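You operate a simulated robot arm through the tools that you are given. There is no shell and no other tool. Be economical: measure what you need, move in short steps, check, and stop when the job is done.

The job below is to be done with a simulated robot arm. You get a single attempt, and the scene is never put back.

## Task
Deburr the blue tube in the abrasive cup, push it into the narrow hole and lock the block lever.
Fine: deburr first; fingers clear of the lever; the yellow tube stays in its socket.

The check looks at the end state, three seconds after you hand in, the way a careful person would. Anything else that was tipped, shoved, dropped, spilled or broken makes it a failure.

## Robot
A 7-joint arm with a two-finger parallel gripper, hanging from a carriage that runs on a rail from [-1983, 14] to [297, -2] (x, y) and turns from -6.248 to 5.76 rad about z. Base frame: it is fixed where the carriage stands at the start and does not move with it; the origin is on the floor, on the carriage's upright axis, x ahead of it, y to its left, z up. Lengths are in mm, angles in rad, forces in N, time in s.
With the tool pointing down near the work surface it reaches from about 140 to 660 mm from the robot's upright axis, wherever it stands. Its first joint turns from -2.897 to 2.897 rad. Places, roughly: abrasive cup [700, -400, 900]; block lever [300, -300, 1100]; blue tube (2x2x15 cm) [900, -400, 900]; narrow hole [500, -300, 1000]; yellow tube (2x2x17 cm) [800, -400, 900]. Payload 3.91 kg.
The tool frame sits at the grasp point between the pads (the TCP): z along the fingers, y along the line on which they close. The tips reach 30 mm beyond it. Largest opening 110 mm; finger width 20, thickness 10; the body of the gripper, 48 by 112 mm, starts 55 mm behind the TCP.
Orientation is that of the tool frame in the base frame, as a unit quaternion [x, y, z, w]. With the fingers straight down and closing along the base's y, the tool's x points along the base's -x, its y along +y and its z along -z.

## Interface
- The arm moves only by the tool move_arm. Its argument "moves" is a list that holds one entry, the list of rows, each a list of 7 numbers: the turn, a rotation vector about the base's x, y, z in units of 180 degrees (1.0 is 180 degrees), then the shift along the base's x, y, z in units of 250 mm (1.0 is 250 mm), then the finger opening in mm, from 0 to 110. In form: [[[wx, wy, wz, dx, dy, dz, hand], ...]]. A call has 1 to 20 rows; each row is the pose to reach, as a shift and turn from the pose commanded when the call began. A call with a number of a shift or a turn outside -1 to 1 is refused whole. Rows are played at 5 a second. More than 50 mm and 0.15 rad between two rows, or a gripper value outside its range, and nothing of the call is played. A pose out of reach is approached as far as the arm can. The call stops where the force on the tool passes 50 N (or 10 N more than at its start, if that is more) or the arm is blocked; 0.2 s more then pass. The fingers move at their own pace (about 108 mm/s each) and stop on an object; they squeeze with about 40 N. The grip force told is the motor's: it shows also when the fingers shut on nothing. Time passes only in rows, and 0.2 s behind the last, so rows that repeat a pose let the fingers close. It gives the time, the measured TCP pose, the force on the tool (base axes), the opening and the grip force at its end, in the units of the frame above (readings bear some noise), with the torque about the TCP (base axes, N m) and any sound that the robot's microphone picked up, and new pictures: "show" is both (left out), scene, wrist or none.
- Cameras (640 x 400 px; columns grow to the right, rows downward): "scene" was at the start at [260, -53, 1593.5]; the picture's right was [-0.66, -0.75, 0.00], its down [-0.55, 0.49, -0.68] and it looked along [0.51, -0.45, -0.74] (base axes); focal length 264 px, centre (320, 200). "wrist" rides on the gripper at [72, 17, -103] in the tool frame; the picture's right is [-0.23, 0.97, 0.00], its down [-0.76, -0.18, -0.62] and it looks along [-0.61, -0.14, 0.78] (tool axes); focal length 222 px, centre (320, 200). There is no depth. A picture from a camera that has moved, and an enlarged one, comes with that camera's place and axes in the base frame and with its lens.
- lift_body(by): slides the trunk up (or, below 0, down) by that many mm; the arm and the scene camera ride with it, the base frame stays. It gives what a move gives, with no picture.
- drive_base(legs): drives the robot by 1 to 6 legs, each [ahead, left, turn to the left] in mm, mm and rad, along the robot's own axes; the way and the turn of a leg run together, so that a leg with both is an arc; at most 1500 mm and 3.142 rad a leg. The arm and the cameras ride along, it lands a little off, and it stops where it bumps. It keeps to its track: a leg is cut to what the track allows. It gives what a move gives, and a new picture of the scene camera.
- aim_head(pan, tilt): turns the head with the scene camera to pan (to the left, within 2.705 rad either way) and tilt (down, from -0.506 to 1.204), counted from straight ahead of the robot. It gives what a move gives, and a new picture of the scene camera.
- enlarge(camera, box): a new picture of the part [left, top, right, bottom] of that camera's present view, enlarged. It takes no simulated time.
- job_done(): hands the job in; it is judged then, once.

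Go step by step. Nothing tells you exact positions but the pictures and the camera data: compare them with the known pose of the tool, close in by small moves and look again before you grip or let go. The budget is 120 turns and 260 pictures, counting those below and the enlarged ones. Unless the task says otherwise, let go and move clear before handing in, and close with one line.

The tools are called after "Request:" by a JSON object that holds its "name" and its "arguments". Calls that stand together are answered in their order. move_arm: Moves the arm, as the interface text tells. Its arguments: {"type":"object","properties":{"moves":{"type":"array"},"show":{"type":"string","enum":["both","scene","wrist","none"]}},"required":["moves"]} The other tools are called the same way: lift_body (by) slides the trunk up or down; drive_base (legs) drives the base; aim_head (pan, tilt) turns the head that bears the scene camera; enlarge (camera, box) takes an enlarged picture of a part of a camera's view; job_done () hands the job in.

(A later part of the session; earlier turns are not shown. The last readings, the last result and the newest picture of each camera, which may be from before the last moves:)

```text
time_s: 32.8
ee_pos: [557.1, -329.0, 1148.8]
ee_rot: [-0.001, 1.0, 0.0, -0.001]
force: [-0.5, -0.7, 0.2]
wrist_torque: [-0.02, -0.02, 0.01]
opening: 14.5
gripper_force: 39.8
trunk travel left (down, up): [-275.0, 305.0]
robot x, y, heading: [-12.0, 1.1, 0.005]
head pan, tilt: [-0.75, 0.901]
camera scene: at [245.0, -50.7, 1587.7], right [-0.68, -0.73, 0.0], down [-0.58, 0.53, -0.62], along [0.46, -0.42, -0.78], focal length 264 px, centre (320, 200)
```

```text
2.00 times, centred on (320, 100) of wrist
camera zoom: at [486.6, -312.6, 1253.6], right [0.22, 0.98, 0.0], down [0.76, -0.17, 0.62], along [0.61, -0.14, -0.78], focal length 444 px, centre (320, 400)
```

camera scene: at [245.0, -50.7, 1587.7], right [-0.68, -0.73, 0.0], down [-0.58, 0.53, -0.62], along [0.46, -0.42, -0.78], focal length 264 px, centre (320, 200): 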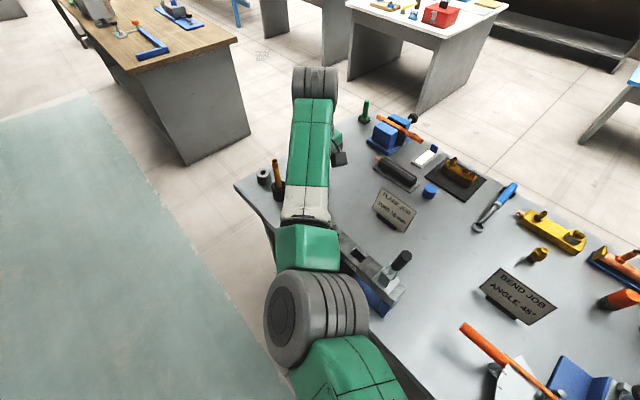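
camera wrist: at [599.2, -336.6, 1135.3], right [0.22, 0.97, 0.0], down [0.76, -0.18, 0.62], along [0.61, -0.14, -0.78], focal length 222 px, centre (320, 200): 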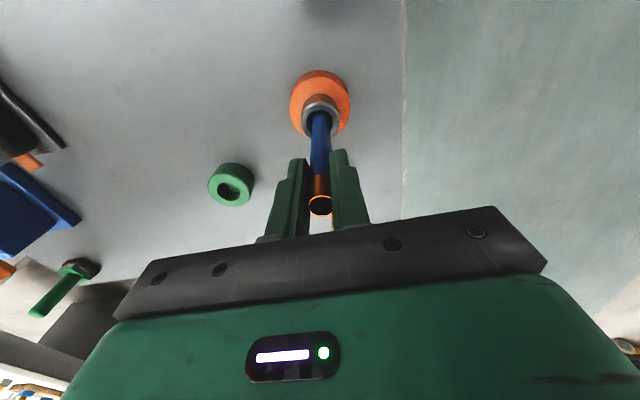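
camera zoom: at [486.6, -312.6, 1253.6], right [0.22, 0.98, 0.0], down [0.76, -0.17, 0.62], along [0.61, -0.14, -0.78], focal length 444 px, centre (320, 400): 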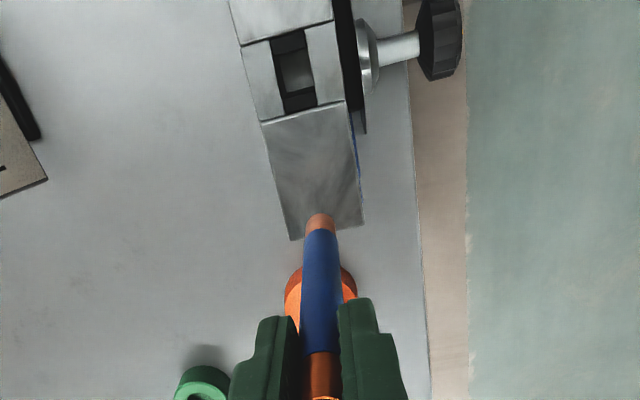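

The narrow hole is a square about 17 mm wide centred near (494, -328), through the block. The earlier pose was nearly aligned, so I'll drive back and lower close to the surface.

Request:
{"name": "drive_base", "arguments": {"legs": [[-63, 0, 0]]}}

Request:
{"name": "move_arm", "arguments": {"moves": [[[0, 0, 0, 0, 0, -0.06, 5], [0, 0, 0, 0, 0, -0.11, 5], [0, 0, 0, 0, 0, -0.11, 5]]], "show": "none"}}

Request:
{"name": "enlarge", "arguments": {"camera": "wrist", "box": [270, 80, 370, 142.5]}}

```text
time_s: 33.8
ee_pos: [497.0, -330.9, 1148.7]
ee_rot: [-0.003, 1.0, 0.0, 0.0]
force: [0.2, -0.7, -0.7]
wrist_torque: [0.02, -0.02, -0.01]
opening: 14.4
gripper_force: 40.1
trunk travel left (down, up): [-275.0, 305.0]
robot x, y, heading: [-71.8, -0.3, 0.001]
head pan, tilt: [-0.75, 0.901]
camera scene: at [183.4, -50.7, 1587.7], right [-0.68, -0.73, 0.0], down [-0.58, 0.53, -0.62], along [0.46, -0.42, -0.78], focal length 264 px, centre (320, 200)
```

scene: 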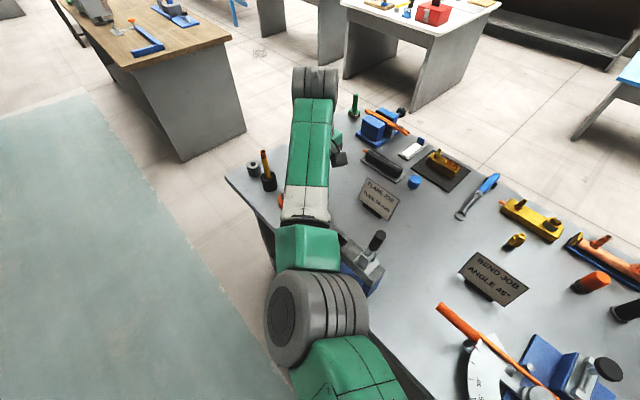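

```text
time_s: 34.6
ee_pos: [497.5, -330.5, 1122.6]
ee_rot: [-0.002, 1.0, -0.001, 0.0]
force: [0.5, 0.3, -0.9]
wrist_torque: [-0.01, 0.02, 0.02]
opening: 14.1
gripper_force: 40.0
trunk travel left (down, up): [-275.0, 305.0]
robot x, y, heading: [-71.9, -1.6, 0.009]
head pan, tilt: [-0.75, 0.901]
```

```text
6.40 times, centred on (320, 111) of wrist
camera zoom: at [424.8, -312.9, 1226.6], right [0.22, 0.97, 0.0], down [0.76, -0.17, 0.62], along [0.61, -0.14, -0.78], focal length 1422 px, centre (320, 768)
```

zoom: 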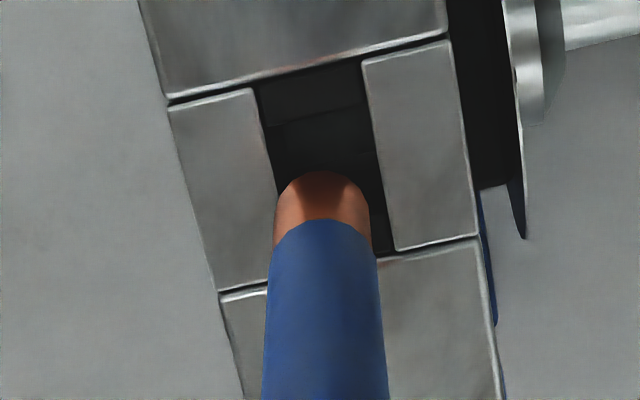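

The tube end is about 11 mm above the block, 3 mm too far in x and 1 mm short in y. I'll correct and lower into the slot in small steps.

Request:
{"name": "move_arm", "arguments": {"moves": [[[0, 0, 0, -0.0124, 0.004, 0, 5], [0, 0, 0, -0.0124, 0.004, -0.02, 5], [0, 0, 0, -0.0124, 0.004, -0.03, 5], [0, 0, 0, -0.0124, 0.004, -0.03, 5]]], "show": "none"}}

Request:
{"name": "enlarge", "arguments": {"camera": "wrist", "box": [270, 80, 370, 142.5]}}

```text
time_s: 35.6
ee_pos: [492.8, -329.9, 1113.8]
ee_rot: [-0.002, 1.0, 0.0, 0.0]
force: [-0.3, 1.0, -0.7]
wrist_torque: [0.0, 0.01, 0.01]
opening: 14.2
gripper_force: 39.5
trunk travel left (down, up): [-275.0, 305.0]
robot x, y, heading: [-71.7, 1.1, 0.005]
head pan, tilt: [-0.75, 0.901]
```

```text
6.40 times, centred on (320, 111) of wrist
camera zoom: at [421.5, -312.3, 1218.7], right [0.22, 0.97, 0.0], down [0.76, -0.17, 0.62], along [0.61, -0.14, -0.78], focal length 1422 px, centre (320, 768)
```

zoom: 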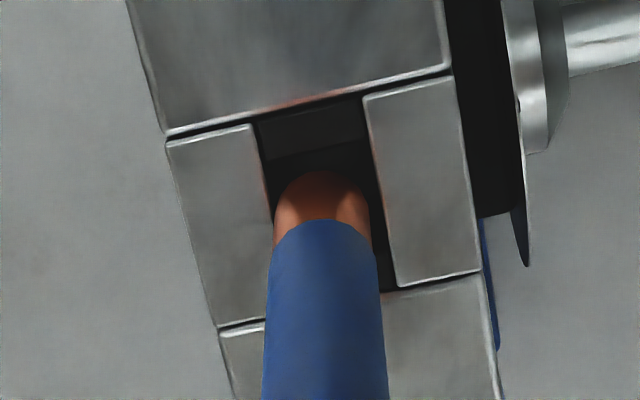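

The end is at the slot level and nearly centred; a further 1 mm back in x and 0.5 mm in y, then down 14 mm.

Request:
{"name": "move_arm", "arguments": {"moves": [[[0, 0, 0, -0.004, 0.002, 0, 5], [0, 0, 0, -0.004, 0.002, -0.012, 5], [0, 0, 0, -0.004, 0.002, -0.024, 5], [0, 0, 0, -0.004, 0.002, -0.036, 5], [0, 0, 0, -0.004, 0.002, -0.048, 5], [0, 0, 0, -0.004, 0.002, -0.056, 5]]], "show": "none"}}

Request:
{"name": "enlarge", "arguments": {"camera": "wrist", "box": [270, 80, 370, 142.5]}}

```text
time_s: 37.0
ee_pos: [493.6, -329.0, 1099.9]
ee_rot: [-0.002, 1.0, 0.0, 0.0]
force: [-0.7, 0.2, -0.9]
wrist_torque: [0.01, 0.07, 0.0]
opening: 14.2
gripper_force: 40.2
trunk travel left (down, up): [-275.0, 305.0]
robot x, y, heading: [-72.1, 2.5, 0.001]
head pan, tilt: [-0.75, 0.901]
```

```text
6.40 times, centred on (320, 111) of wrist
camera zoom: at [420.9, -310.9, 1204.3], right [0.22, 0.97, 0.0], down [0.76, -0.17, 0.62], along [0.61, -0.14, -0.78], focal length 1422 px, centre (320, 768)
```

zoom: 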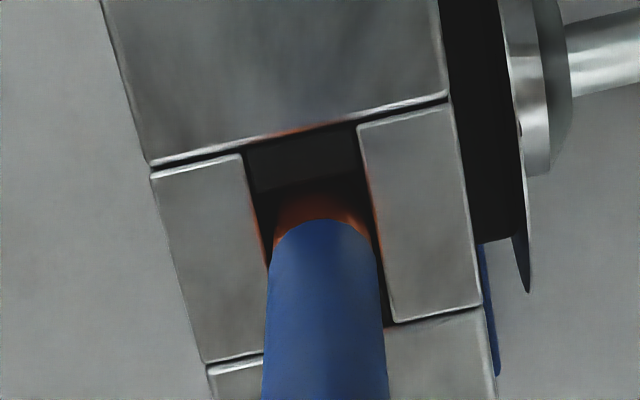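

Inside the slot without force. I correct 0.6 mm back in y and continue downward.

Request:
{"name": "move_arm", "arguments": {"moves": [[[0, 0, 0, 0, -0.0025, -0.01, 5], [0, 0, 0, 0, -0.0025, -0.02, 5], [0, 0, 0, 0, -0.0025, -0.03, 5], [0, 0, 0, 0, -0.0025, -0.04, 5], [0, 0, 0, 0, -0.0025, -0.05, 5], [0, 0, 0, 0, -0.0025, -0.06, 5], [0, 0, 0, 0, -0.0025, -0.07, 5], [0, 0, 0, 0, -0.0025, -0.08, 5]]], "show": "none"}}

Request:
{"name": "enlarge", "arguments": {"camera": "wrist", "box": [256, 80, 384, 160]}}

```text
time_s: 38.8
ee_pos: [493.3, -330.5, 1080.6]
ee_rot: [-0.001, 1.0, 0.0, 0.0]
force: [-0.9, 1.3, 0.7]
wrist_torque: [0.07, 0.03, 0.04]
opening: 14.4
gripper_force: 40.0
trunk travel left (down, up): [-275.0, 305.0]
robot x, y, heading: [-72.3, 0.3, 0.003]
head pan, tilt: [-0.75, 0.901]
```

```text
5.00 times, centred on (320, 120) of wrist
camera zoom: at [420.6, -312.4, 1185.0], right [0.22, 0.97, 0.0], down [0.76, -0.17, 0.62], along [0.61, -0.14, -0.78], focal length 1111 px, centre (320, 600)
```

zoom: 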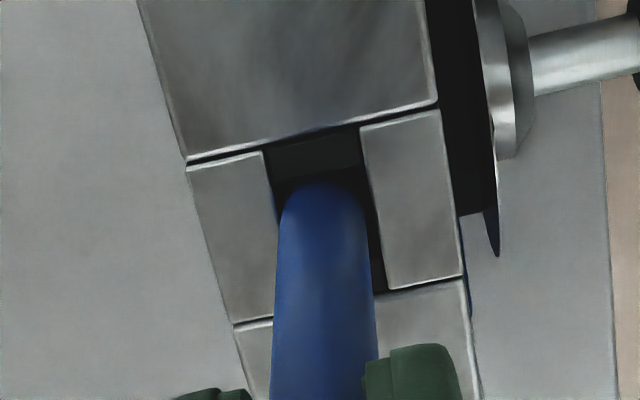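

Sliding freely. I continue down in 4 mm steps until it seats, keeping fingertips above the block.

Request:
{"name": "move_arm", "arguments": {"moves": [[[0, 0, 0, 0, 0, -0.016, 5], [0, 0, 0, 0, 0, -0.032, 5], [0, 0, 0, 0, 0, -0.048, 5], [0, 0, 0, 0, 0, -0.064, 5], [0, 0, 0, 0, 0, -0.08, 5], [0, 0, 0, 0, 0, -0.096, 5], [0, 0, 0, 0, 0, -0.112, 5], [0, 0, 0, 0, 0, -0.128, 5], [0, 0, 0, 0, 0, -0.144, 5], [0, 0, 0, 0, 0, -0.16, 5]]]}}

```text
time_s: 40.5
ee_pos: [496.1, -329.3, 1057.1]
ee_rot: [-0.003, 1.0, -0.002, 0.005]
force: [0.7, 2.0, 16.8]
wrist_torque: [0.32, -0.13, -0.01]
opening: 14.7
gripper_force: 40.2
trunk travel left (down, up): [-275.0, 305.0]
robot x, y, heading: [-73.0, 0.9, 0.001]
head pan, tilt: [-0.75, 0.901]
stopped in row 8: the force on the tool passed its limit at 56 N (the readings are from after the stop); the commanded pose is now the measured one
camera scene: at [184.4, -50.7, 1587.6], right [-0.68, -0.73, 0.0], down [-0.57, 0.53, -0.62], along [0.46, -0.42, -0.78], focal length 264 px, centre (320, 200)
camera wrist: at [422.8, -312.0, 1161.1], right [0.22, 0.98, 0.0], down [0.76, -0.17, 0.63], along [0.62, -0.14, -0.78], focal length 222 px, centre (320, 200)
```

scene: 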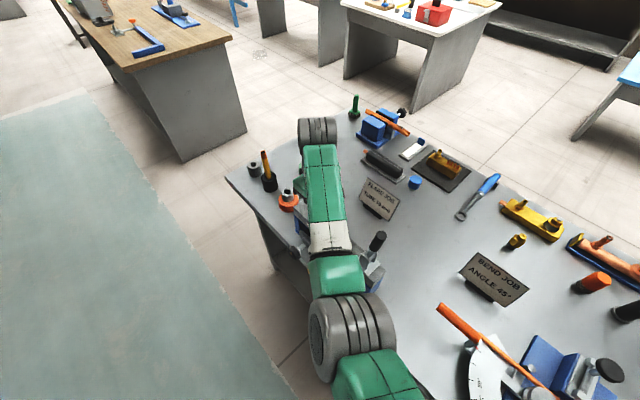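
wrist: 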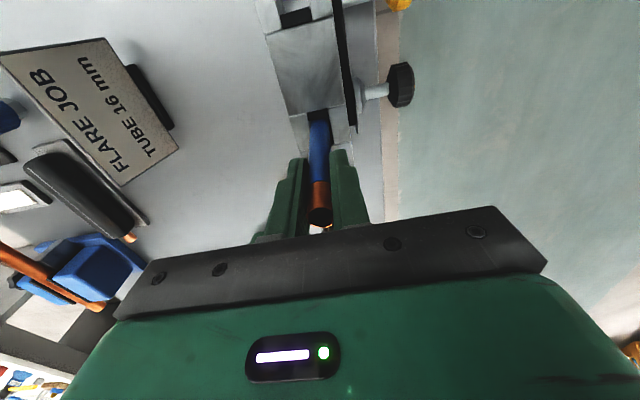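

It stopped at TCP z 1057, the tube about 54 mm deep: perhaps the floor, perhaps an edge. I'll look closely before pressing further.

Request:
{"name": "enlarge", "arguments": {"camera": "wrist", "box": [256, 80, 384, 160]}}

Request:
{"name": "enlarge", "arguments": {"camera": "scene", "box": [260, 180, 420, 280]}}

```text
5.00 times, centred on (320, 120) of wrist
camera zoom: at [422.8, -312.0, 1161.1], right [0.22, 0.98, 0.0], down [0.76, -0.17, 0.63], along [0.62, -0.14, -0.78], focal length 1111 px, centre (320, 600)
```

zoom: 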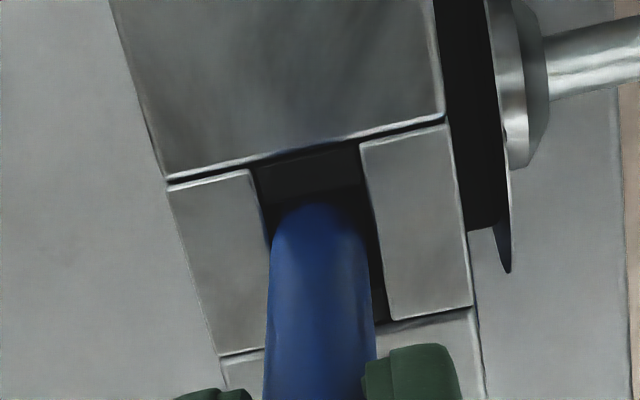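

```text
4.00 times, centred on (340, 230) of scene
camera zoom: at [184.4, -50.7, 1587.6], right [-0.68, -0.73, 0.0], down [-0.57, 0.53, -0.62], along [0.46, -0.42, -0.78], focal length 1055 px, centre (240, 80)
```

zoom: 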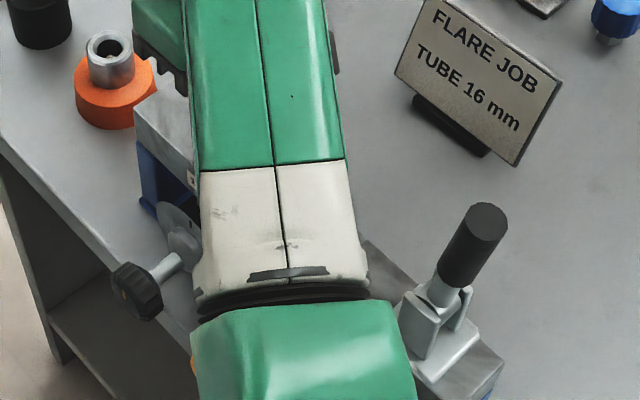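

I back off 4 mm, re-centre x to about 493.5 and press again to see whether it stops at the same height.

Request:
{"name": "move_arm", "arguments": {"moves": [[[0, 0, 0, 0, 0, 0.016, 5], [0, 0, 0, -0.01, -0.003, 0.016, 5], [0, 0, 0, -0.01, -0.003, 0.008, 5], [0, 0, 0, -0.01, -0.003, 0.0, 5], [0, 0, 0, -0.01, -0.003, -0.008, 5], [0, 0, 0, -0.01, -0.003, -0.016, 5], [0, 0, 0, -0.01, -0.003, -0.024, 5]]], "show": "none"}}

```text
time_s: 41.9
ee_pos: [494.7, -330.1, 1056.7]
ee_rot: [-0.003, 1.0, -0.002, 0.007]
force: [-2.2, 4.4, 17.1]
wrist_torque: [0.57, 0.16, 0.0]
opening: 14.6
gripper_force: 39.7
trunk travel left (down, up): [-275.0, 305.0]
robot x, y, heading: [-76.3, 0.8, 0.003]
head pan, tilt: [-0.75, 0.901]
stopped in row 7: the force on the tool passed its limit at 54 N (the readings are from after the stop); the commanded pose is now the measured one
```

Same stop height, and the hole's floor in the straight-down picture also works out at z ≈ 922, so the tube is seated. I'll open a little and check it stands.

Request:
{"name": "move_arm", "arguments": {"moves": [[[0, 0, 0, 0, 0, 0, 20], [0, 0, 0, 0, 0, 0, 30], [0, 0, 0, 0, 0, 0, 45], [0, 0, 0, 0, 0, 0, 45]]], "show": "wrist"}}

```text
time_s: 42.9
ee_pos: [493.2, -329.3, 1055.1]
ee_rot: [-0.002, 1.0, -0.003, 0.004]
force: [-0.2, 0.0, 0.6]
wrist_torque: [0.04, 0.01, 0.0]
opening: 45.0
gripper_force: 0.2
trunk travel left (down, up): [-275.0, 305.0]
robot x, y, heading: [-75.2, 4.0, -0.002]
head pan, tilt: [-0.75, 0.901]
camera wrist: at [418.7, -312.4, 1158.6], right [0.22, 0.97, 0.0], down [0.76, -0.17, 0.63], along [0.61, -0.14, -0.78], focal length 222 px, centre (320, 200)
```

wrist: 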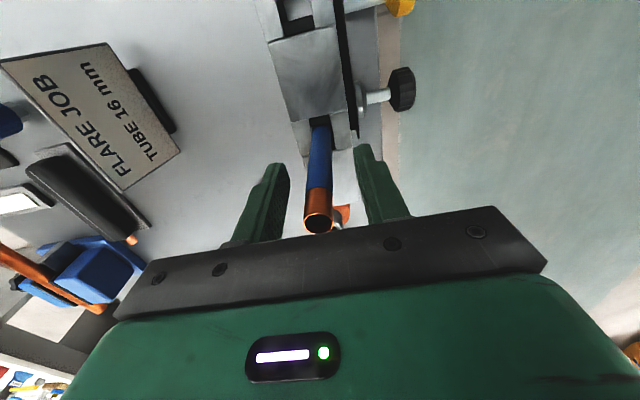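

The tube stands on its own. I rise straight up clear of it and then look at it and the lever.

Request:
{"name": "move_arm", "arguments": {"moves": [[[0, 0, 0, 0, 0, 0.1, 45], [0, 0, 0, 0, 0, 0.28, 45], [0, 0, 0, 0, 0, 0.46, 45], [0, 0, 0, 0, 0, 0.64, 45], [0, 0, 0, 0, 0, 0.82, 45]]], "show": "wrist"}}

Request:
{"name": "drive_base", "arguments": {"legs": [[-260, 0, 0]]}}

Request:
{"name": "enlarge", "arguments": {"camera": "wrist", "box": [0, 0, 640, 400]}}

```text
time_s: 44.1
ee_pos: [493.4, -329.3, 1260.6]
ee_rot: [-0.003, 1.0, -0.002, 0.004]
force: [-0.2, 0.5, -0.6]
wrist_torque: [0.05, 0.01, 0.0]
opening: 45.0
gripper_force: 0.1
trunk travel left (down, up): [-275.0, 305.0]
robot x, y, heading: [-72.0, 2.9, 0.001]
head pan, tilt: [-0.75, 0.901]
camera wrist: at [419.9, -312.3, 1364.0], right [0.22, 0.98, 0.0], down [0.76, -0.17, 0.63], along [0.61, -0.14, -0.78], focal length 222 px, centre (320, 200)
```

wrist: 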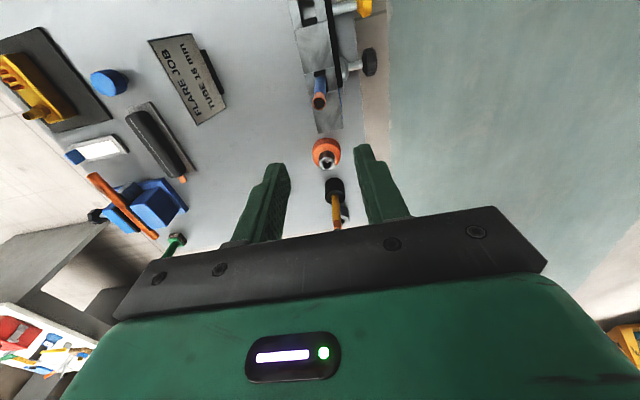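

```text
time_s: 46.0
ee_pos: [234.2, -330.8, 1260.8]
ee_rot: [0.0, 1.0, -0.002, 0.004]
force: [0.6, -0.4, -0.1]
wrist_torque: [0.0, -0.07, 0.0]
opening: 44.8
gripper_force: 0.1
trunk travel left (down, up): [-275.0, 305.0]
robot x, y, heading: [-333.8, 0.2, -0.004]
head pan, tilt: [-0.75, 0.901]
camera scene: at [-75.5, -50.1, 1587.7], right [-0.68, -0.73, 0.0], down [-0.57, 0.54, -0.62], along [0.45, -0.42, -0.78], focal length 264 px, centre (320, 200)
```

scene: 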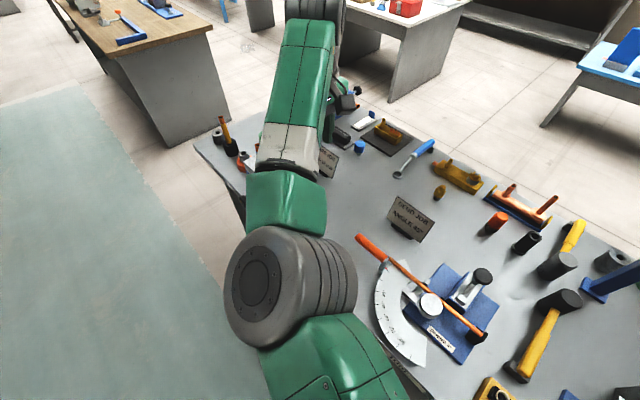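

```text
1.00 times, centred on (320, 200) of wrist (not enlarged: the box is as wide or as high as the picture)
camera zoom: at [160.0, -313.0, 1364.1], right [0.23, 0.97, 0.0], down [0.76, -0.18, 0.63], along [0.61, -0.15, -0.78], focal length 222 px, centre (320, 200)
```

zoom: 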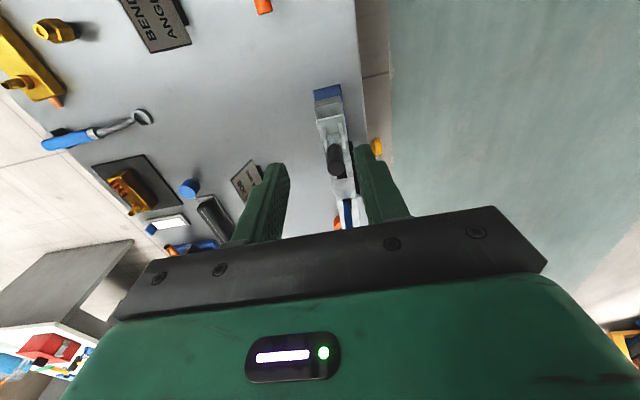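

The lever stands upright on the near end of the block. I enlarge it.

Request:
{"name": "enlarge", "arguments": {"camera": "wrist", "box": [276, 70, 404, 230]}}

```text
2.50 times, centred on (340, 150) of wrist
camera zoom: at [160.0, -313.0, 1364.1], right [0.23, 0.97, 0.0], down [0.76, -0.18, 0.63], along [0.61, -0.15, -0.78], focal length 555 px, centre (270, 325)
```

zoom: 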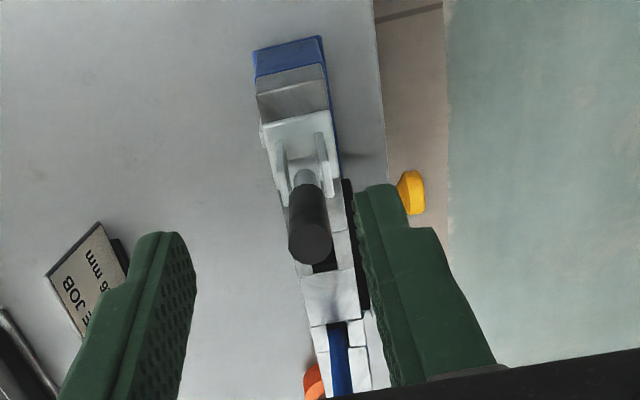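

The handle leans slightly toward -x, top near (304, -329, 1115). To see how it moves I'll turn the tool so the wrist camera views it from the side.

Request:
{"name": "move_arm", "arguments": {"moves": [[[0, 0, -0.0455, 0, 0.04, 0, 110], [0, 0, -0.091, 0, 0.08, 0, 110], [0, 0, -0.1365, 0, 0.12, 0, 110], [0, 0, -0.182, 0, 0.16, 0, 110], [0, 0, -0.2275, 0, 0.2, 0, 110], [0, 0, -0.273, 0, 0.24, 0, 110], [0, 0, -0.3185, 0, 0.28, 0, 110], [0, 0, -0.364, 0, 0.32, 0, 110], [0, 0, -0.4095, 0, 0.36, -0.04, 110], [0, 0, -0.455, 0, 0.41, -0.12, 110], [0, 0, -0.5, 0, 0.46, -0.2, 110]]], "show": "none"}}

Request:
{"name": "drive_base", "arguments": {"legs": [[80, 0, 0]]}}

Request:
{"name": "enlarge", "arguments": {"camera": "wrist", "box": [0, 0, 640, 400]}}

```text
time_s: 48.4
ee_pos: [229.5, -216.0, 1211.1]
ee_rot: [0.708, 0.707, -0.004, 0.002]
force: [-0.8, 0.3, 0.9]
wrist_torque: [-0.01, -0.01, 0.01]
opening: 110.0
gripper_force: 0.1
trunk travel left (down, up): [-275.0, 305.0]
robot x, y, heading: [-335.2, 1.8, -0.003]
head pan, tilt: [-0.75, 0.901]
```

```text
time_s: 49.5
ee_pos: [311.1, -215.3, 1212.0]
ee_rot: [0.707, 0.708, -0.004, 0.002]
force: [0.0, -0.4, 0.4]
wrist_torque: [-0.03, 0.01, 0.01]
opening: 110.2
gripper_force: 0.1
trunk travel left (down, up): [-275.0, 305.0]
robot x, y, heading: [-250.3, 0.2, -0.002]
head pan, tilt: [-0.75, 0.901]
camera scene: at [4.3, -50.2, 1587.7], right [-0.68, -0.73, 0.0], down [-0.57, 0.53, -0.62], along [0.45, -0.42, -0.78], focal length 264 px, centre (320, 200)
```

scene: 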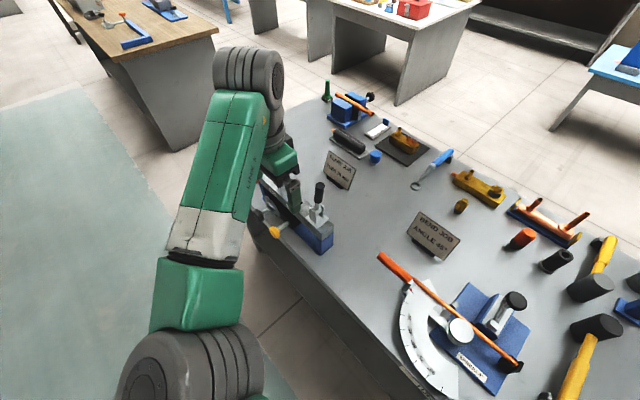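

```text
1.00 times, centred on (320, 200) of wrist (not enlarged: the box is as wide or as high as the picture)
camera zoom: at [328.5, -141.7, 1314.5], right [0.97, -0.23, 0.0], down [-0.17, -0.76, 0.63], along [-0.14, -0.61, -0.78], focal length 222 px, centre (320, 200)
```

zoom: 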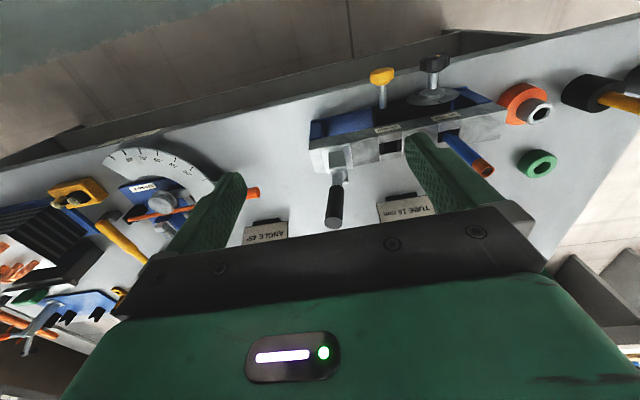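

Now the lever is visible from the side both in the wrist and scene pictures. I'll enlarge both.

Request:
{"name": "enlarge", "arguments": {"camera": "wrist", "box": [280, 100, 440, 240]}}

Request:
{"name": "enlarge", "arguments": {"camera": "scene", "box": [245, 160, 365, 260]}}

Request:
{"name": "enlarge", "arguments": {"camera": "scene", "box": [430, 260, 550, 360]}}

```text
2.86 times, centred on (360, 170) of wrist
camera zoom: at [328.5, -141.7, 1314.5], right [0.97, -0.23, 0.0], down [-0.17, -0.76, 0.63], along [-0.14, -0.61, -0.78], focal length 635 px, centre (206, 286)
```

zoom: 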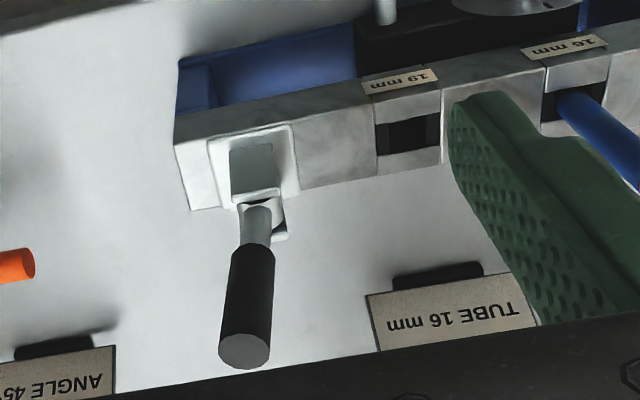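

```text
4.00 times, centred on (305, 210) of scene
camera zoom: at [4.3, -50.2, 1587.7], right [-0.68, -0.73, 0.0], down [-0.57, 0.53, -0.62], along [0.45, -0.42, -0.78], focal length 1055 px, centre (380, 160)
```

zoom: 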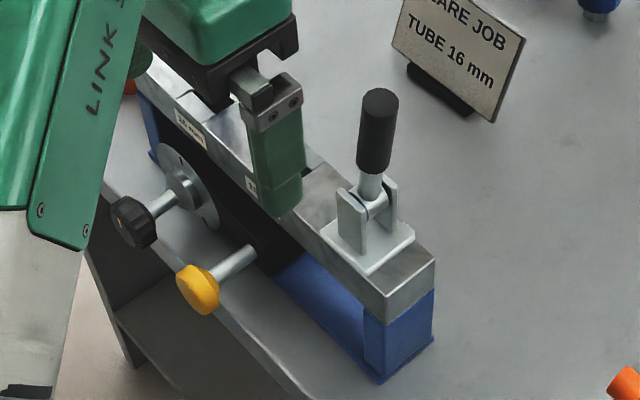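

```text
4.00 times, centred on (490, 310) of scene
camera zoom: at [4.3, -50.2, 1587.7], right [-0.68, -0.73, 0.0], down [-0.57, 0.53, -0.62], along [0.45, -0.42, -0.78], focal length 1055 px, centre (-360, -240)
```

zoom: 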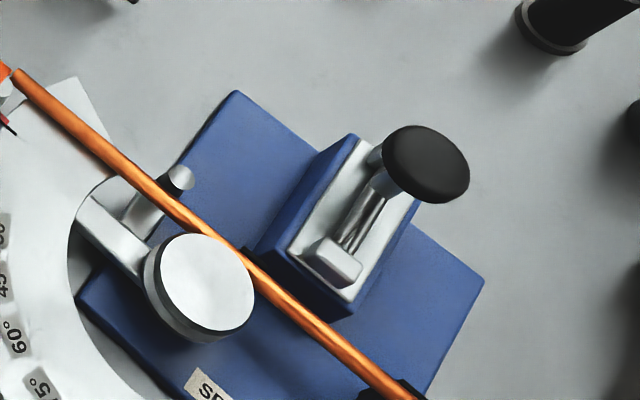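

The lever pivots about y: pivot near (315, -328, 1010), top near (302, -328, 1123), leaning slightly to -x, so it swings in x-z. I'll turn the tool back, close the fingers and place them on its -x side as a pusher.

Request:
{"name": "move_arm", "arguments": {"moves": [[[0, 0, 0.0455, -0.03, -0.04, 0.04, 60], [0, 0, 0.091, -0.06, -0.08, 0.04, 20], [0, 0, 0.1365, -0.08, -0.12, 0.04, 0], [0, 0, 0.182, -0.1, -0.16, 0.04, 0], [0, 0, 0.2275, -0.12, -0.2, 0.04, 0], [0, 0, 0.273, -0.14, -0.24, 0.04, 0], [0, 0, 0.3185, -0.16, -0.28, 0.04, 0], [0, 0, 0.364, -0.18, -0.32, 0.04, 0], [0, 0, 0.4095, -0.19, -0.37, 0.04, 0], [0, 0, 0.455, -0.2, -0.42, 0.04, 0], [0, 0, 0.5, -0.2, -0.452, 0, 0], [0, 0, 0.5, -0.2, -0.452, -0.15, 0], [0, 0, 0.5, -0.2, -0.452, -0.3, 0], [0, 0, 0.5, -0.2, -0.452, -0.38, 0]]]}}

```text
time_s: 52.5
ee_pos: [262.0, -327.5, 1115.1]
ee_rot: [-0.001, 1.0, -0.002, 0.006]
force: [0.5, -0.5, -0.6]
wrist_torque: [-0.01, 0.01, 0.02]
opening: 0.2
gripper_force: 38.0
trunk travel left (down, up): [-275.0, 305.0]
robot x, y, heading: [-256.7, 0.5, -0.0]
head pan, tilt: [-0.75, 0.901]
camera scene: at [4.3, -50.2, 1587.8], right [-0.68, -0.73, 0.0], down [-0.57, 0.53, -0.62], along [0.45, -0.42, -0.78], focal length 264 px, centre (320, 200)
camera wrist: at [188.4, -309.1, 1218.9], right [0.23, 0.97, 0.0], down [0.76, -0.17, 0.63], along [0.61, -0.14, -0.78], focal length 222 px, centre (320, 200)
```

scene: 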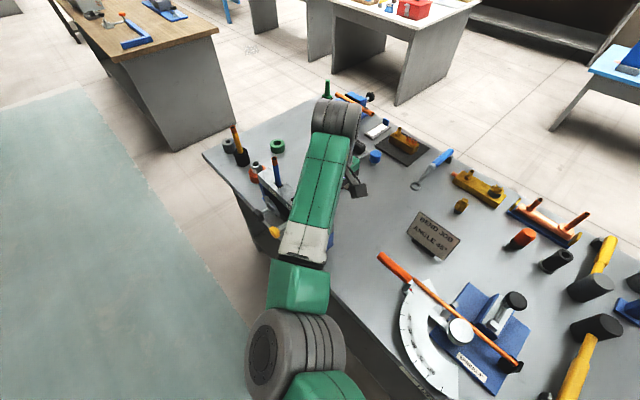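
wrist: 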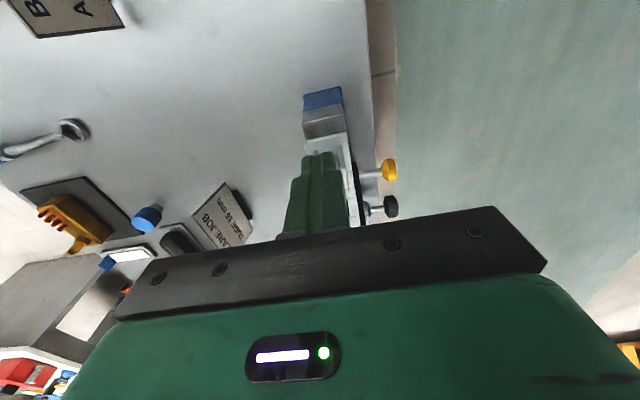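

The closed fingers are on the -x side of the handle. I push gently toward +x in small steps.

Request:
{"name": "move_arm", "arguments": {"moves": [[[0, 0, 0, 0.02, 0, 0, 0], [0, 0, 0, 0.04, 0, 0, 0], [0, 0, 0, 0.06, 0, 0, 0], [0, 0, 0, 0.08, 0, 0, 0], [0, 0, 0, 0.1, 0, 0, 0], [0, 0, 0, 0.12, 0, 0, 0], [0, 0, 0, 0.14, 0, 0, 0]]], "show": "wrist"}}

```text
time_s: 53.8
ee_pos: [282.0, -329.7, 1115.0]
ee_rot: [0.003, 1.0, 0.001, 0.0]
force: [-27.9, 12.0, 9.9]
wrist_torque: [-0.12, -0.44, 0.21]
opening: 0.2
gripper_force: 38.1
trunk travel left (down, up): [-275.0, 305.0]
robot x, y, heading: [-254.1, 1.2, -0.005]
head pan, tilt: [-0.75, 0.901]
stopped in row 6: the force on the tool passed its limit at 55 N (the readings are from after the stop); the commanded pose is now the measured one
camera wrist: at [208.9, -310.9, 1219.2], right [0.23, 0.97, 0.0], down [0.76, -0.18, 0.62], along [0.61, -0.14, -0.78], focal length 222 px, centre (320, 200)
```

wrist: 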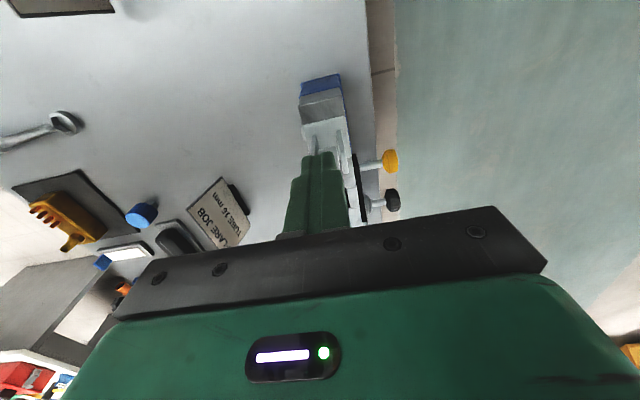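

It won't go toward +x: the handle stops hard there. So it should throw toward -x; I'll go over to the +x side.

Request:
{"name": "move_arm", "arguments": {"moves": [[[0, 0, 0, -0.06, 0, 0, 0], [0, 0, 0, -0.06, 0, 0.16, 0], [0, 0, 0, -0.06, 0, 0.3, 0], [0, 0, 0, 0.1, 0, 0.3, 0], [0, 0, 0, 0.28, 0, 0.3, 0], [0, 0, 0, 0.28, 0, 0.15, 0], [0, 0, 0, 0.28, 0, 0.0, 0]]]}}

Request:
{"name": "enlarge", "arguments": {"camera": "wrist", "box": [240, 30, 400, 190]}}

```text
time_s: 55.4
ee_pos: [355.3, -327.6, 1118.9]
ee_rot: [0.002, 1.0, -0.001, 0.003]
force: [0.2, -0.1, -0.4]
wrist_torque: [-0.02, 0.01, -0.01]
opening: 0.0
gripper_force: 37.9
trunk travel left (down, up): [-275.0, 305.0]
robot x, y, heading: [-246.7, -0.4, -0.002]
head pan, tilt: [-0.75, 0.901]
camera scene: at [3.5, -50.4, 1587.8], right [-0.68, -0.73, 0.0], down [-0.57, 0.53, -0.62], along [0.45, -0.42, -0.78], focal length 264 px, centre (320, 200)
camera wrist: at [282.5, -309.8, 1223.2], right [0.23, 0.97, 0.0], down [0.76, -0.18, 0.63], along [0.61, -0.15, -0.78], focal length 222 px, centre (320, 200)
```

scene: 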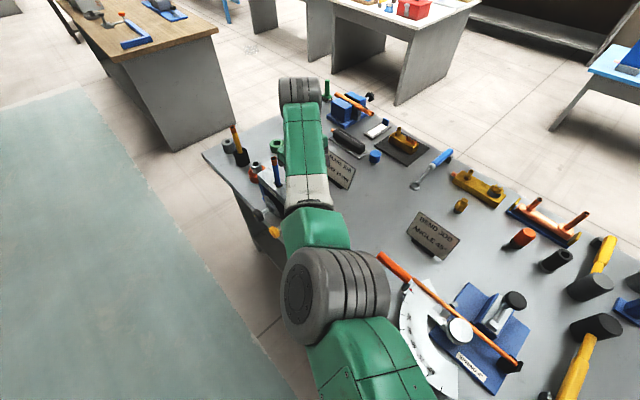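
wrist: 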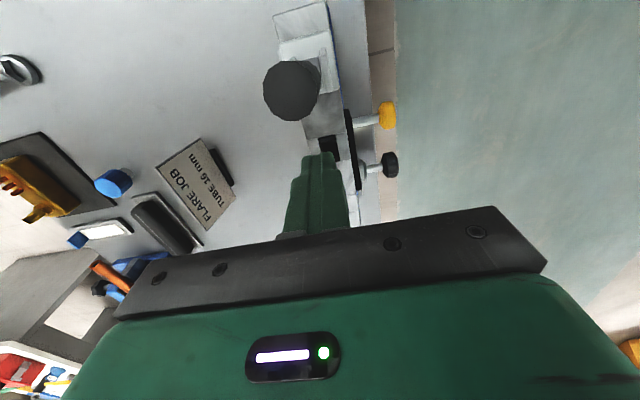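

```text
2.50 times, centred on (320, 110) of wrist
camera zoom: at [282.5, -309.8, 1223.2], right [0.23, 0.97, 0.0], down [0.76, -0.18, 0.63], along [0.61, -0.15, -0.78], focal length 555 px, centre (320, 425)
```

zoom: 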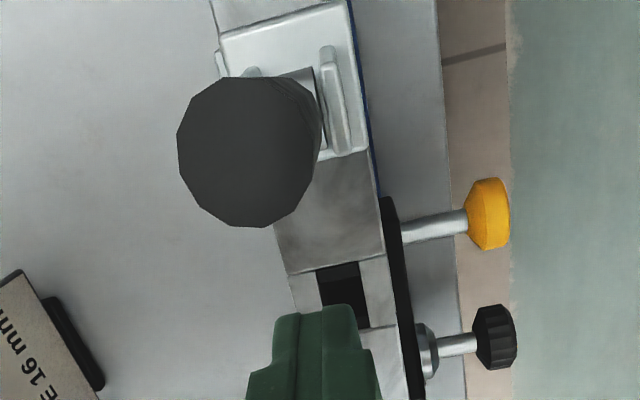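

The handle is dead ahead on -x. I push toward -x in small steps, watching force.

Request:
{"name": "move_arm", "arguments": {"moves": [[[0, 0, 0, -0.04, 0, 0, 0], [0, 0, 0, -0.08, 0, 0, 0], [0, 0, 0, -0.11, 0, 0, 0], [0, 0, 0, -0.13, 0, 0, 0], [0, 0, 0, -0.15, 0, 0, 0], [0, 0, 0, -0.17, 0, 0, 0], [0, 0, 0, -0.19, 0, 0, 0], [0, 0, 0, -0.21, 0, 0, 0]]], "show": "wrist"}}

```text
time_s: 57.2
ee_pos: [303.1, -328.7, 1117.4]
ee_rot: [0.002, 1.0, -0.002, 0.002]
force: [0.0, 0.4, 0.6]
wrist_torque: [-0.01, -0.01, 0.0]
opening: 0.1
gripper_force: 37.9
trunk travel left (down, up): [-275.0, 305.0]
robot x, y, heading: [-251.7, -0.6, 0.004]
head pan, tilt: [-0.75, 0.901]
camera wrist: at [230.2, -312.0, 1221.5], right [0.23, 0.97, 0.0], down [0.76, -0.18, 0.63], along [0.61, -0.15, -0.78], focal length 222 px, centre (320, 200)
```

wrist: 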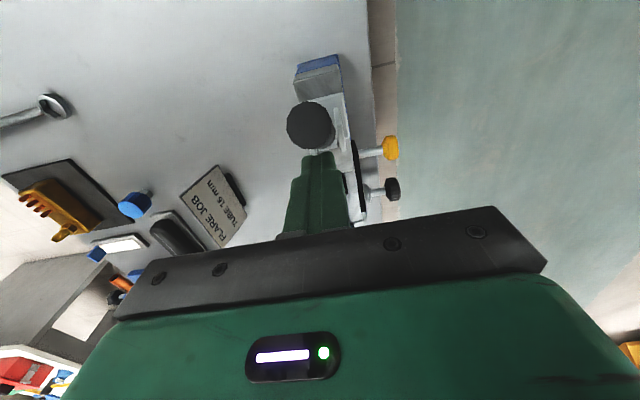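

It swings freely toward -x. I follow its arc downward in small steps.

Request:
{"name": "move_arm", "arguments": {"moves": [[[0, 0, 0, -0.024, 0, -0.008, 0], [0, 0, 0, -0.048, 0, -0.016, 0], [0, 0, 0, -0.072, 0, -0.028, 0], [0, 0, 0, -0.097, 0, -0.042, 0], [0, 0, 0, -0.121, 0, -0.058, 0], [0, 0, 0, -0.145, 0, -0.078, 0], [0, 0, 0, -0.165, 0, -0.1, 0], [0, 0, 0, -0.18, 0, -0.118, 0]]]}}

```text
time_s: 59.0
ee_pos: [259.4, -329.5, 1086.9]
ee_rot: [0.001, 1.0, -0.002, 0.003]
force: [0.0, 0.0, 0.6]
wrist_torque: [-0.01, -0.05, 0.0]
opening: 0.0
gripper_force: 37.5
trunk travel left (down, up): [-275.0, 305.0]
robot x, y, heading: [-250.8, 0.8, -0.003]
head pan, tilt: [-0.75, 0.901]
camera scene: at [3.6, -50.4, 1587.7], right [-0.68, -0.73, 0.0], down [-0.57, 0.53, -0.62], along [0.45, -0.42, -0.78], focal length 264 px, centre (320, 200)
camera wrist: at [186.7, -311.0, 1190.5], right [0.23, 0.97, 0.0], down [0.76, -0.18, 0.63], along [0.61, -0.15, -0.78], focal length 222 px, centre (320, 200)
```

scene: 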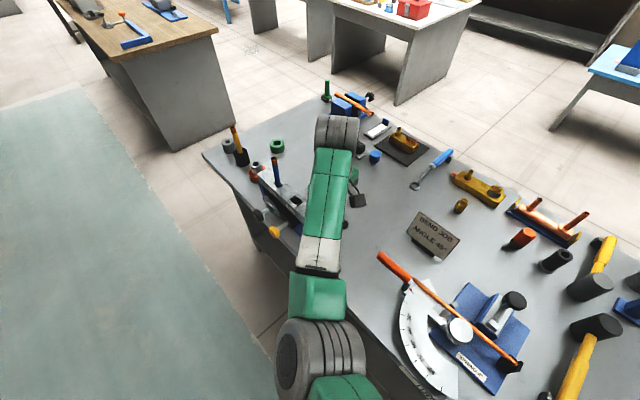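
wrist: 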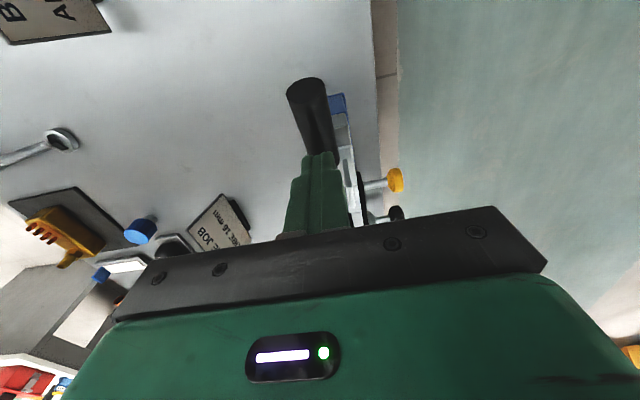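

The handle follows easily. I continue down to the end stop.

Request:
{"name": "move_arm", "arguments": {"moves": [[[0, 0, 0, -0.015, 0, -0.02, 0], [0, 0, 0, -0.03, 0, -0.044, 0], [0, 0, 0, -0.043, 0, -0.072, 0], [0, 0, 0, -0.05, 0, -0.1, 0], [0, 0, 0, -0.058, 0, -0.125, 0], [0, 0, 0, -0.064, 0, -0.154, 0]]], "show": "wrist"}}

Request:
{"name": "enlarge", "arguments": {"camera": "wrist", "box": [240, 50, 400, 190]}}

```text
time_s: 60.0
ee_pos: [250.0, -331.6, 1071.0]
ee_rot: [0.001, 1.0, -0.004, 0.007]
force: [-0.1, 2.6, 21.8]
wrist_torque: [0.18, 0.18, 0.01]
opening: 0.0
gripper_force: 37.9
trunk travel left (down, up): [-275.0, 305.0]
robot x, y, heading: [-251.6, -0.3, 0.003]
head pan, tilt: [-0.75, 0.901]
stopped in row 5: the force on the tool passed its limit at 57 N (the readings are from after the stop); the commanded pose is now the measured one
camera wrist: at [176.1, -311.9, 1173.6], right [0.23, 0.97, -0.01], down [0.75, -0.17, 0.64], along [0.62, -0.15, -0.77], focal length 222 px, centre (320, 200)
```

wrist: 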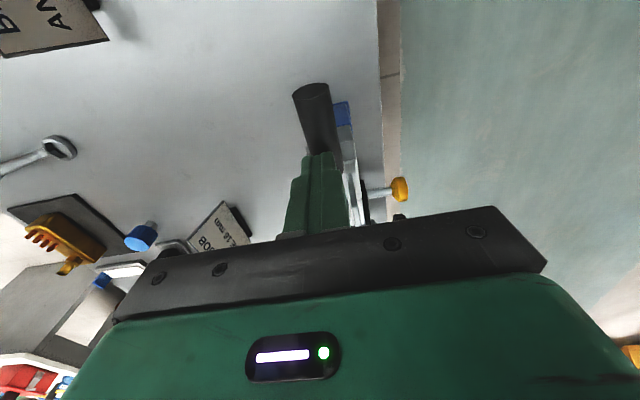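

```text
2.86 times, centred on (320, 120) of wrist
camera zoom: at [176.1, -311.9, 1173.6], right [0.23, 0.97, -0.01], down [0.75, -0.17, 0.64], along [0.62, -0.15, -0.77], focal length 635 px, centre (320, 429)
```

zoom: 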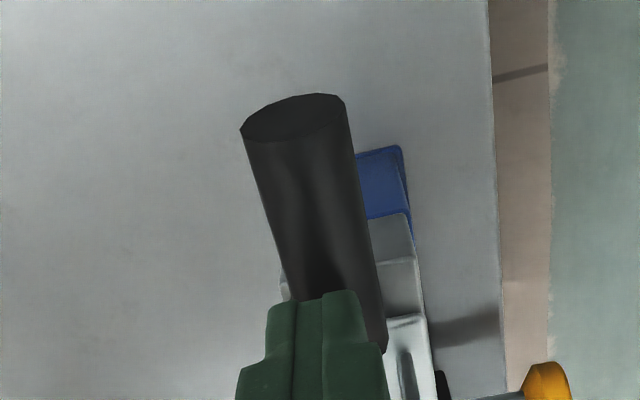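

It has come to a firm stop at roughly 70–75° down. I lift away and look at the lever from above.

Request:
{"name": "move_arm", "arguments": {"moves": [[[0, 0, 0, 0, 0, 0.1, 0], [0, 0, 0, 0, 0, 0.28, 0], [0, 0, 0, 0, 0, 0.46, 0], [0, 0, 0, 0, 0, 0.64, 0]]], "show": "none"}}

Request:
{"name": "enlarge", "arguments": {"camera": "wrist", "box": [240, 50, 400, 190]}}

Request:
{"name": "drive_base", "arguments": {"legs": [[130, 0, 0]]}}

Request:
{"name": "enlarge", "arguments": {"camera": "wrist", "box": [200, 0, 440, 180]}}

```text
time_s: 61.0
ee_pos: [248.6, -327.9, 1227.7]
ee_rot: [0.002, 1.0, -0.003, 0.005]
force: [0.3, 0.0, 0.1]
wrist_torque: [-0.01, -0.02, -0.02]
opening: 0.0
gripper_force: 37.6
trunk travel left (down, up): [-275.0, 305.0]
robot x, y, heading: [-253.8, 1.3, -0.0]
head pan, tilt: [-0.75, 0.901]
```

```text
2.86 times, centred on (320, 120) of wrist
camera zoom: at [175.1, -310.0, 1330.8], right [0.23, 0.97, 0.0], down [0.75, -0.18, 0.63], along [0.61, -0.15, -0.78], focal length 635 px, centre (320, 429)
```

zoom: 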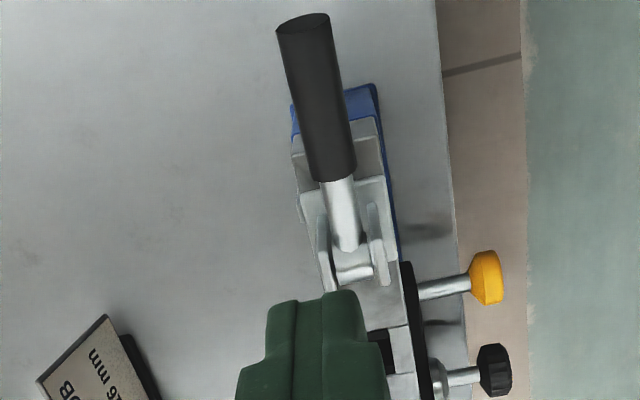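

```text
time_s: 62.3
ee_pos: [381.3, -331.7, 1227.5]
ee_rot: [0.001, 1.0, -0.004, 0.005]
force: [0.2, -0.3, -0.5]
wrist_torque: [0.01, 0.01, 0.0]
opening: 0.0
gripper_force: 37.9
trunk travel left (down, up): [-275.0, 305.0]
robot x, y, heading: [-120.6, -1.8, -0.005]
head pan, tilt: [-0.75, 0.901]
camera scene: at [135.8, -51.3, 1587.7], right [-0.68, -0.73, 0.0], down [-0.57, 0.53, -0.62], along [0.45, -0.42, -0.78], focal length 264 px, centre (320, 200)
```

scene: 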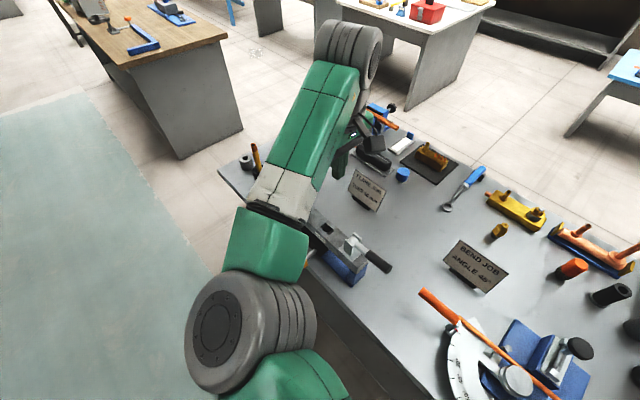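

```text
2.22 times, centred on (320, 90) of wrist
camera zoom: at [307.5, -311.1, 1330.8], right [0.23, 0.97, 0.0], down [0.75, -0.18, 0.63], along [0.61, -0.15, -0.77], focal length 494 px, centre (320, 444)
```

zoom: 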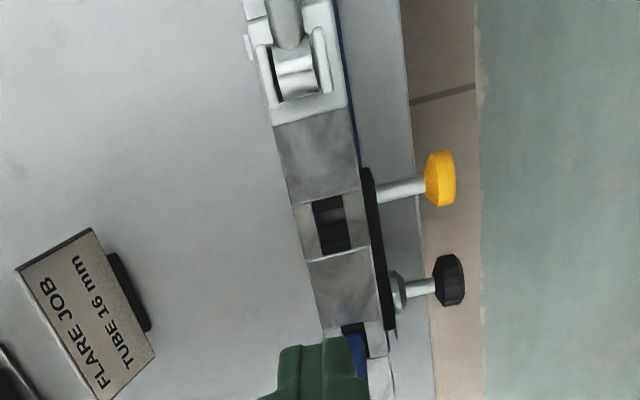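

The lever stays thrown down past the block's end. I enlarge the scene view to check its angle.

Request:
{"name": "enlarge", "arguments": {"camera": "scene", "box": [290, 190, 410, 300]}}

```text
3.64 times, centred on (350, 245) of scene
camera zoom: at [135.8, -51.3, 1587.7], right [-0.68, -0.73, 0.0], down [-0.57, 0.53, -0.62], along [0.45, -0.42, -0.78], focal length 959 px, centre (211, 36)
```

zoom: 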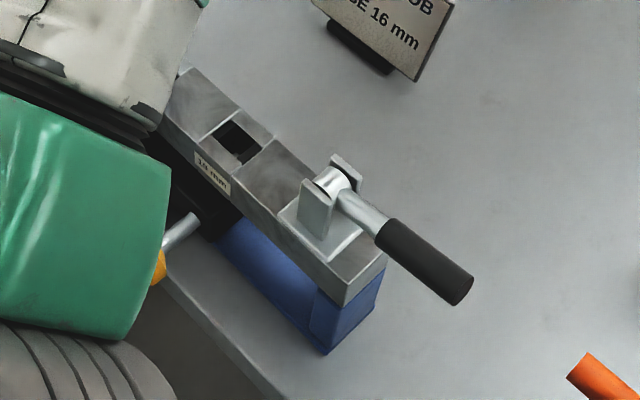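

The lever is fully down. I'll drive away with the arm clear and take a last look at the tube, cup and yellow tube.

Request:
{"name": "move_arm", "arguments": {"moves": [[[0, 0, 0, 0, 0.15, 0.1, 30], [0, 0, 0, 0, 0.3, 0.2, 30], [0, 0, 0, 0, 0.45, 0.3, 30], [0, 0, 0, 0, 0.6, 0.4, 30]]], "show": "none"}}

Request:
{"name": "drive_base", "arguments": {"legs": [[-150, 0, 0]]}}

Request:
{"name": "aim_head", "arguments": {"pan": -0.55, "tilt": 0.75}}

Request:
{"name": "enlarge", "arguments": {"camera": "wrist", "box": [0, 0, 640, 400]}}

```text
time_s: 63.3
ee_pos: [379.7, -179.0, 1327.0]
ee_rot: [0.002, 1.0, -0.003, 0.005]
force: [0.6, 0.2, 1.0]
wrist_torque: [0.01, -0.02, -0.02]
opening: 30.2
gripper_force: 0.1
trunk travel left (down, up): [-275.0, 305.0]
robot x, y, heading: [-119.6, 2.0, 0.003]
head pan, tilt: [-0.75, 0.901]
```

```text
time_s: 64.7
ee_pos: [230.4, -180.3, 1328.0]
ee_rot: [0.003, 1.0, -0.004, 0.006]
force: [0.6, -0.3, 0.8]
wrist_torque: [-0.01, -0.04, 0.0]
opening: 30.0
gripper_force: 0.1
trunk travel left (down, up): [-275.0, 305.0]
robot x, y, heading: [-268.6, 0.8, -0.004]
head pan, tilt: [-0.75, 0.901]
camera scene: at [-13.0, -51.1, 1587.7], right [-0.68, -0.73, 0.0], down [-0.57, 0.54, -0.62], along [0.45, -0.43, -0.78], focal length 264 px, centre (320, 200)
```

scene: 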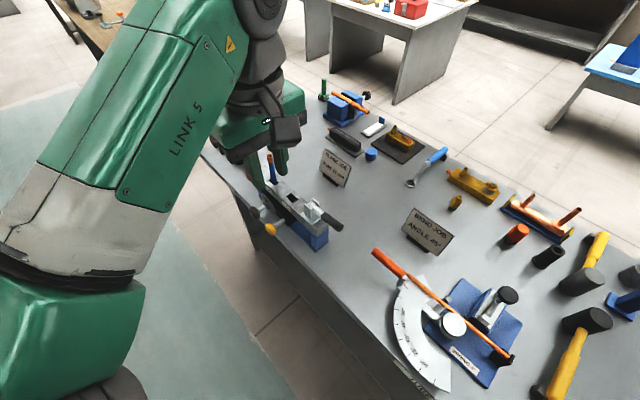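

```text
time_s: 65.4
ee_pos: [232.1, -180.9, 1327.4]
ee_rot: [0.004, 1.0, -0.003, 0.005]
force: [0.9, 0.0, -0.1]
wrist_torque: [0.0, 0.03, -0.03]
opening: 29.9
gripper_force: 0.0
trunk travel left (down, up): [-275.0, 305.0]
robot x, y, heading: [-269.7, 0.0, -0.005]
head pan, tilt: [-0.55, 0.75]
camera scene: at [2.4, -43.0, 1599.6], right [-0.53, -0.85, 0.0], down [-0.58, 0.36, -0.73], along [0.62, -0.38, -0.68], focal length 264 px, centre (320, 200)
```

scene: 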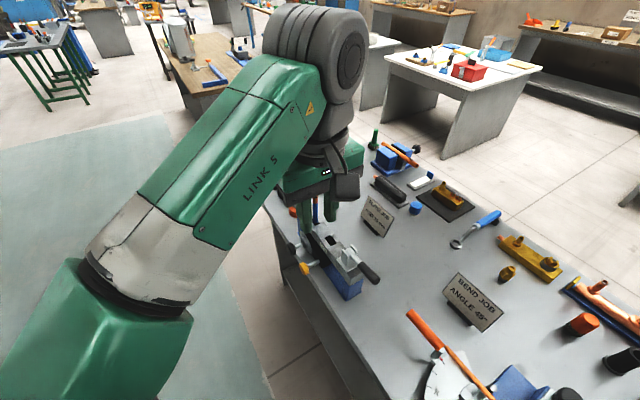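

```text
1.00 times, centred on (320, 200) of wrist (not enlarged: the box is as wide or as high as the picture)
camera zoom: at [157.4, -161.6, 1430.9], right [0.23, 0.97, 0.0], down [0.75, -0.18, 0.63], along [0.61, -0.15, -0.77], focal length 222 px, centre (320, 200)
```

zoom: 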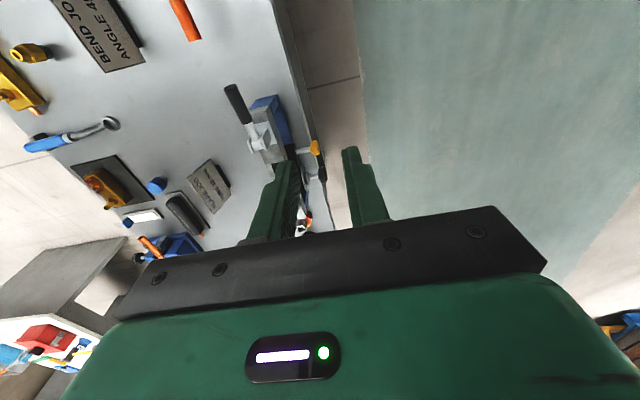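

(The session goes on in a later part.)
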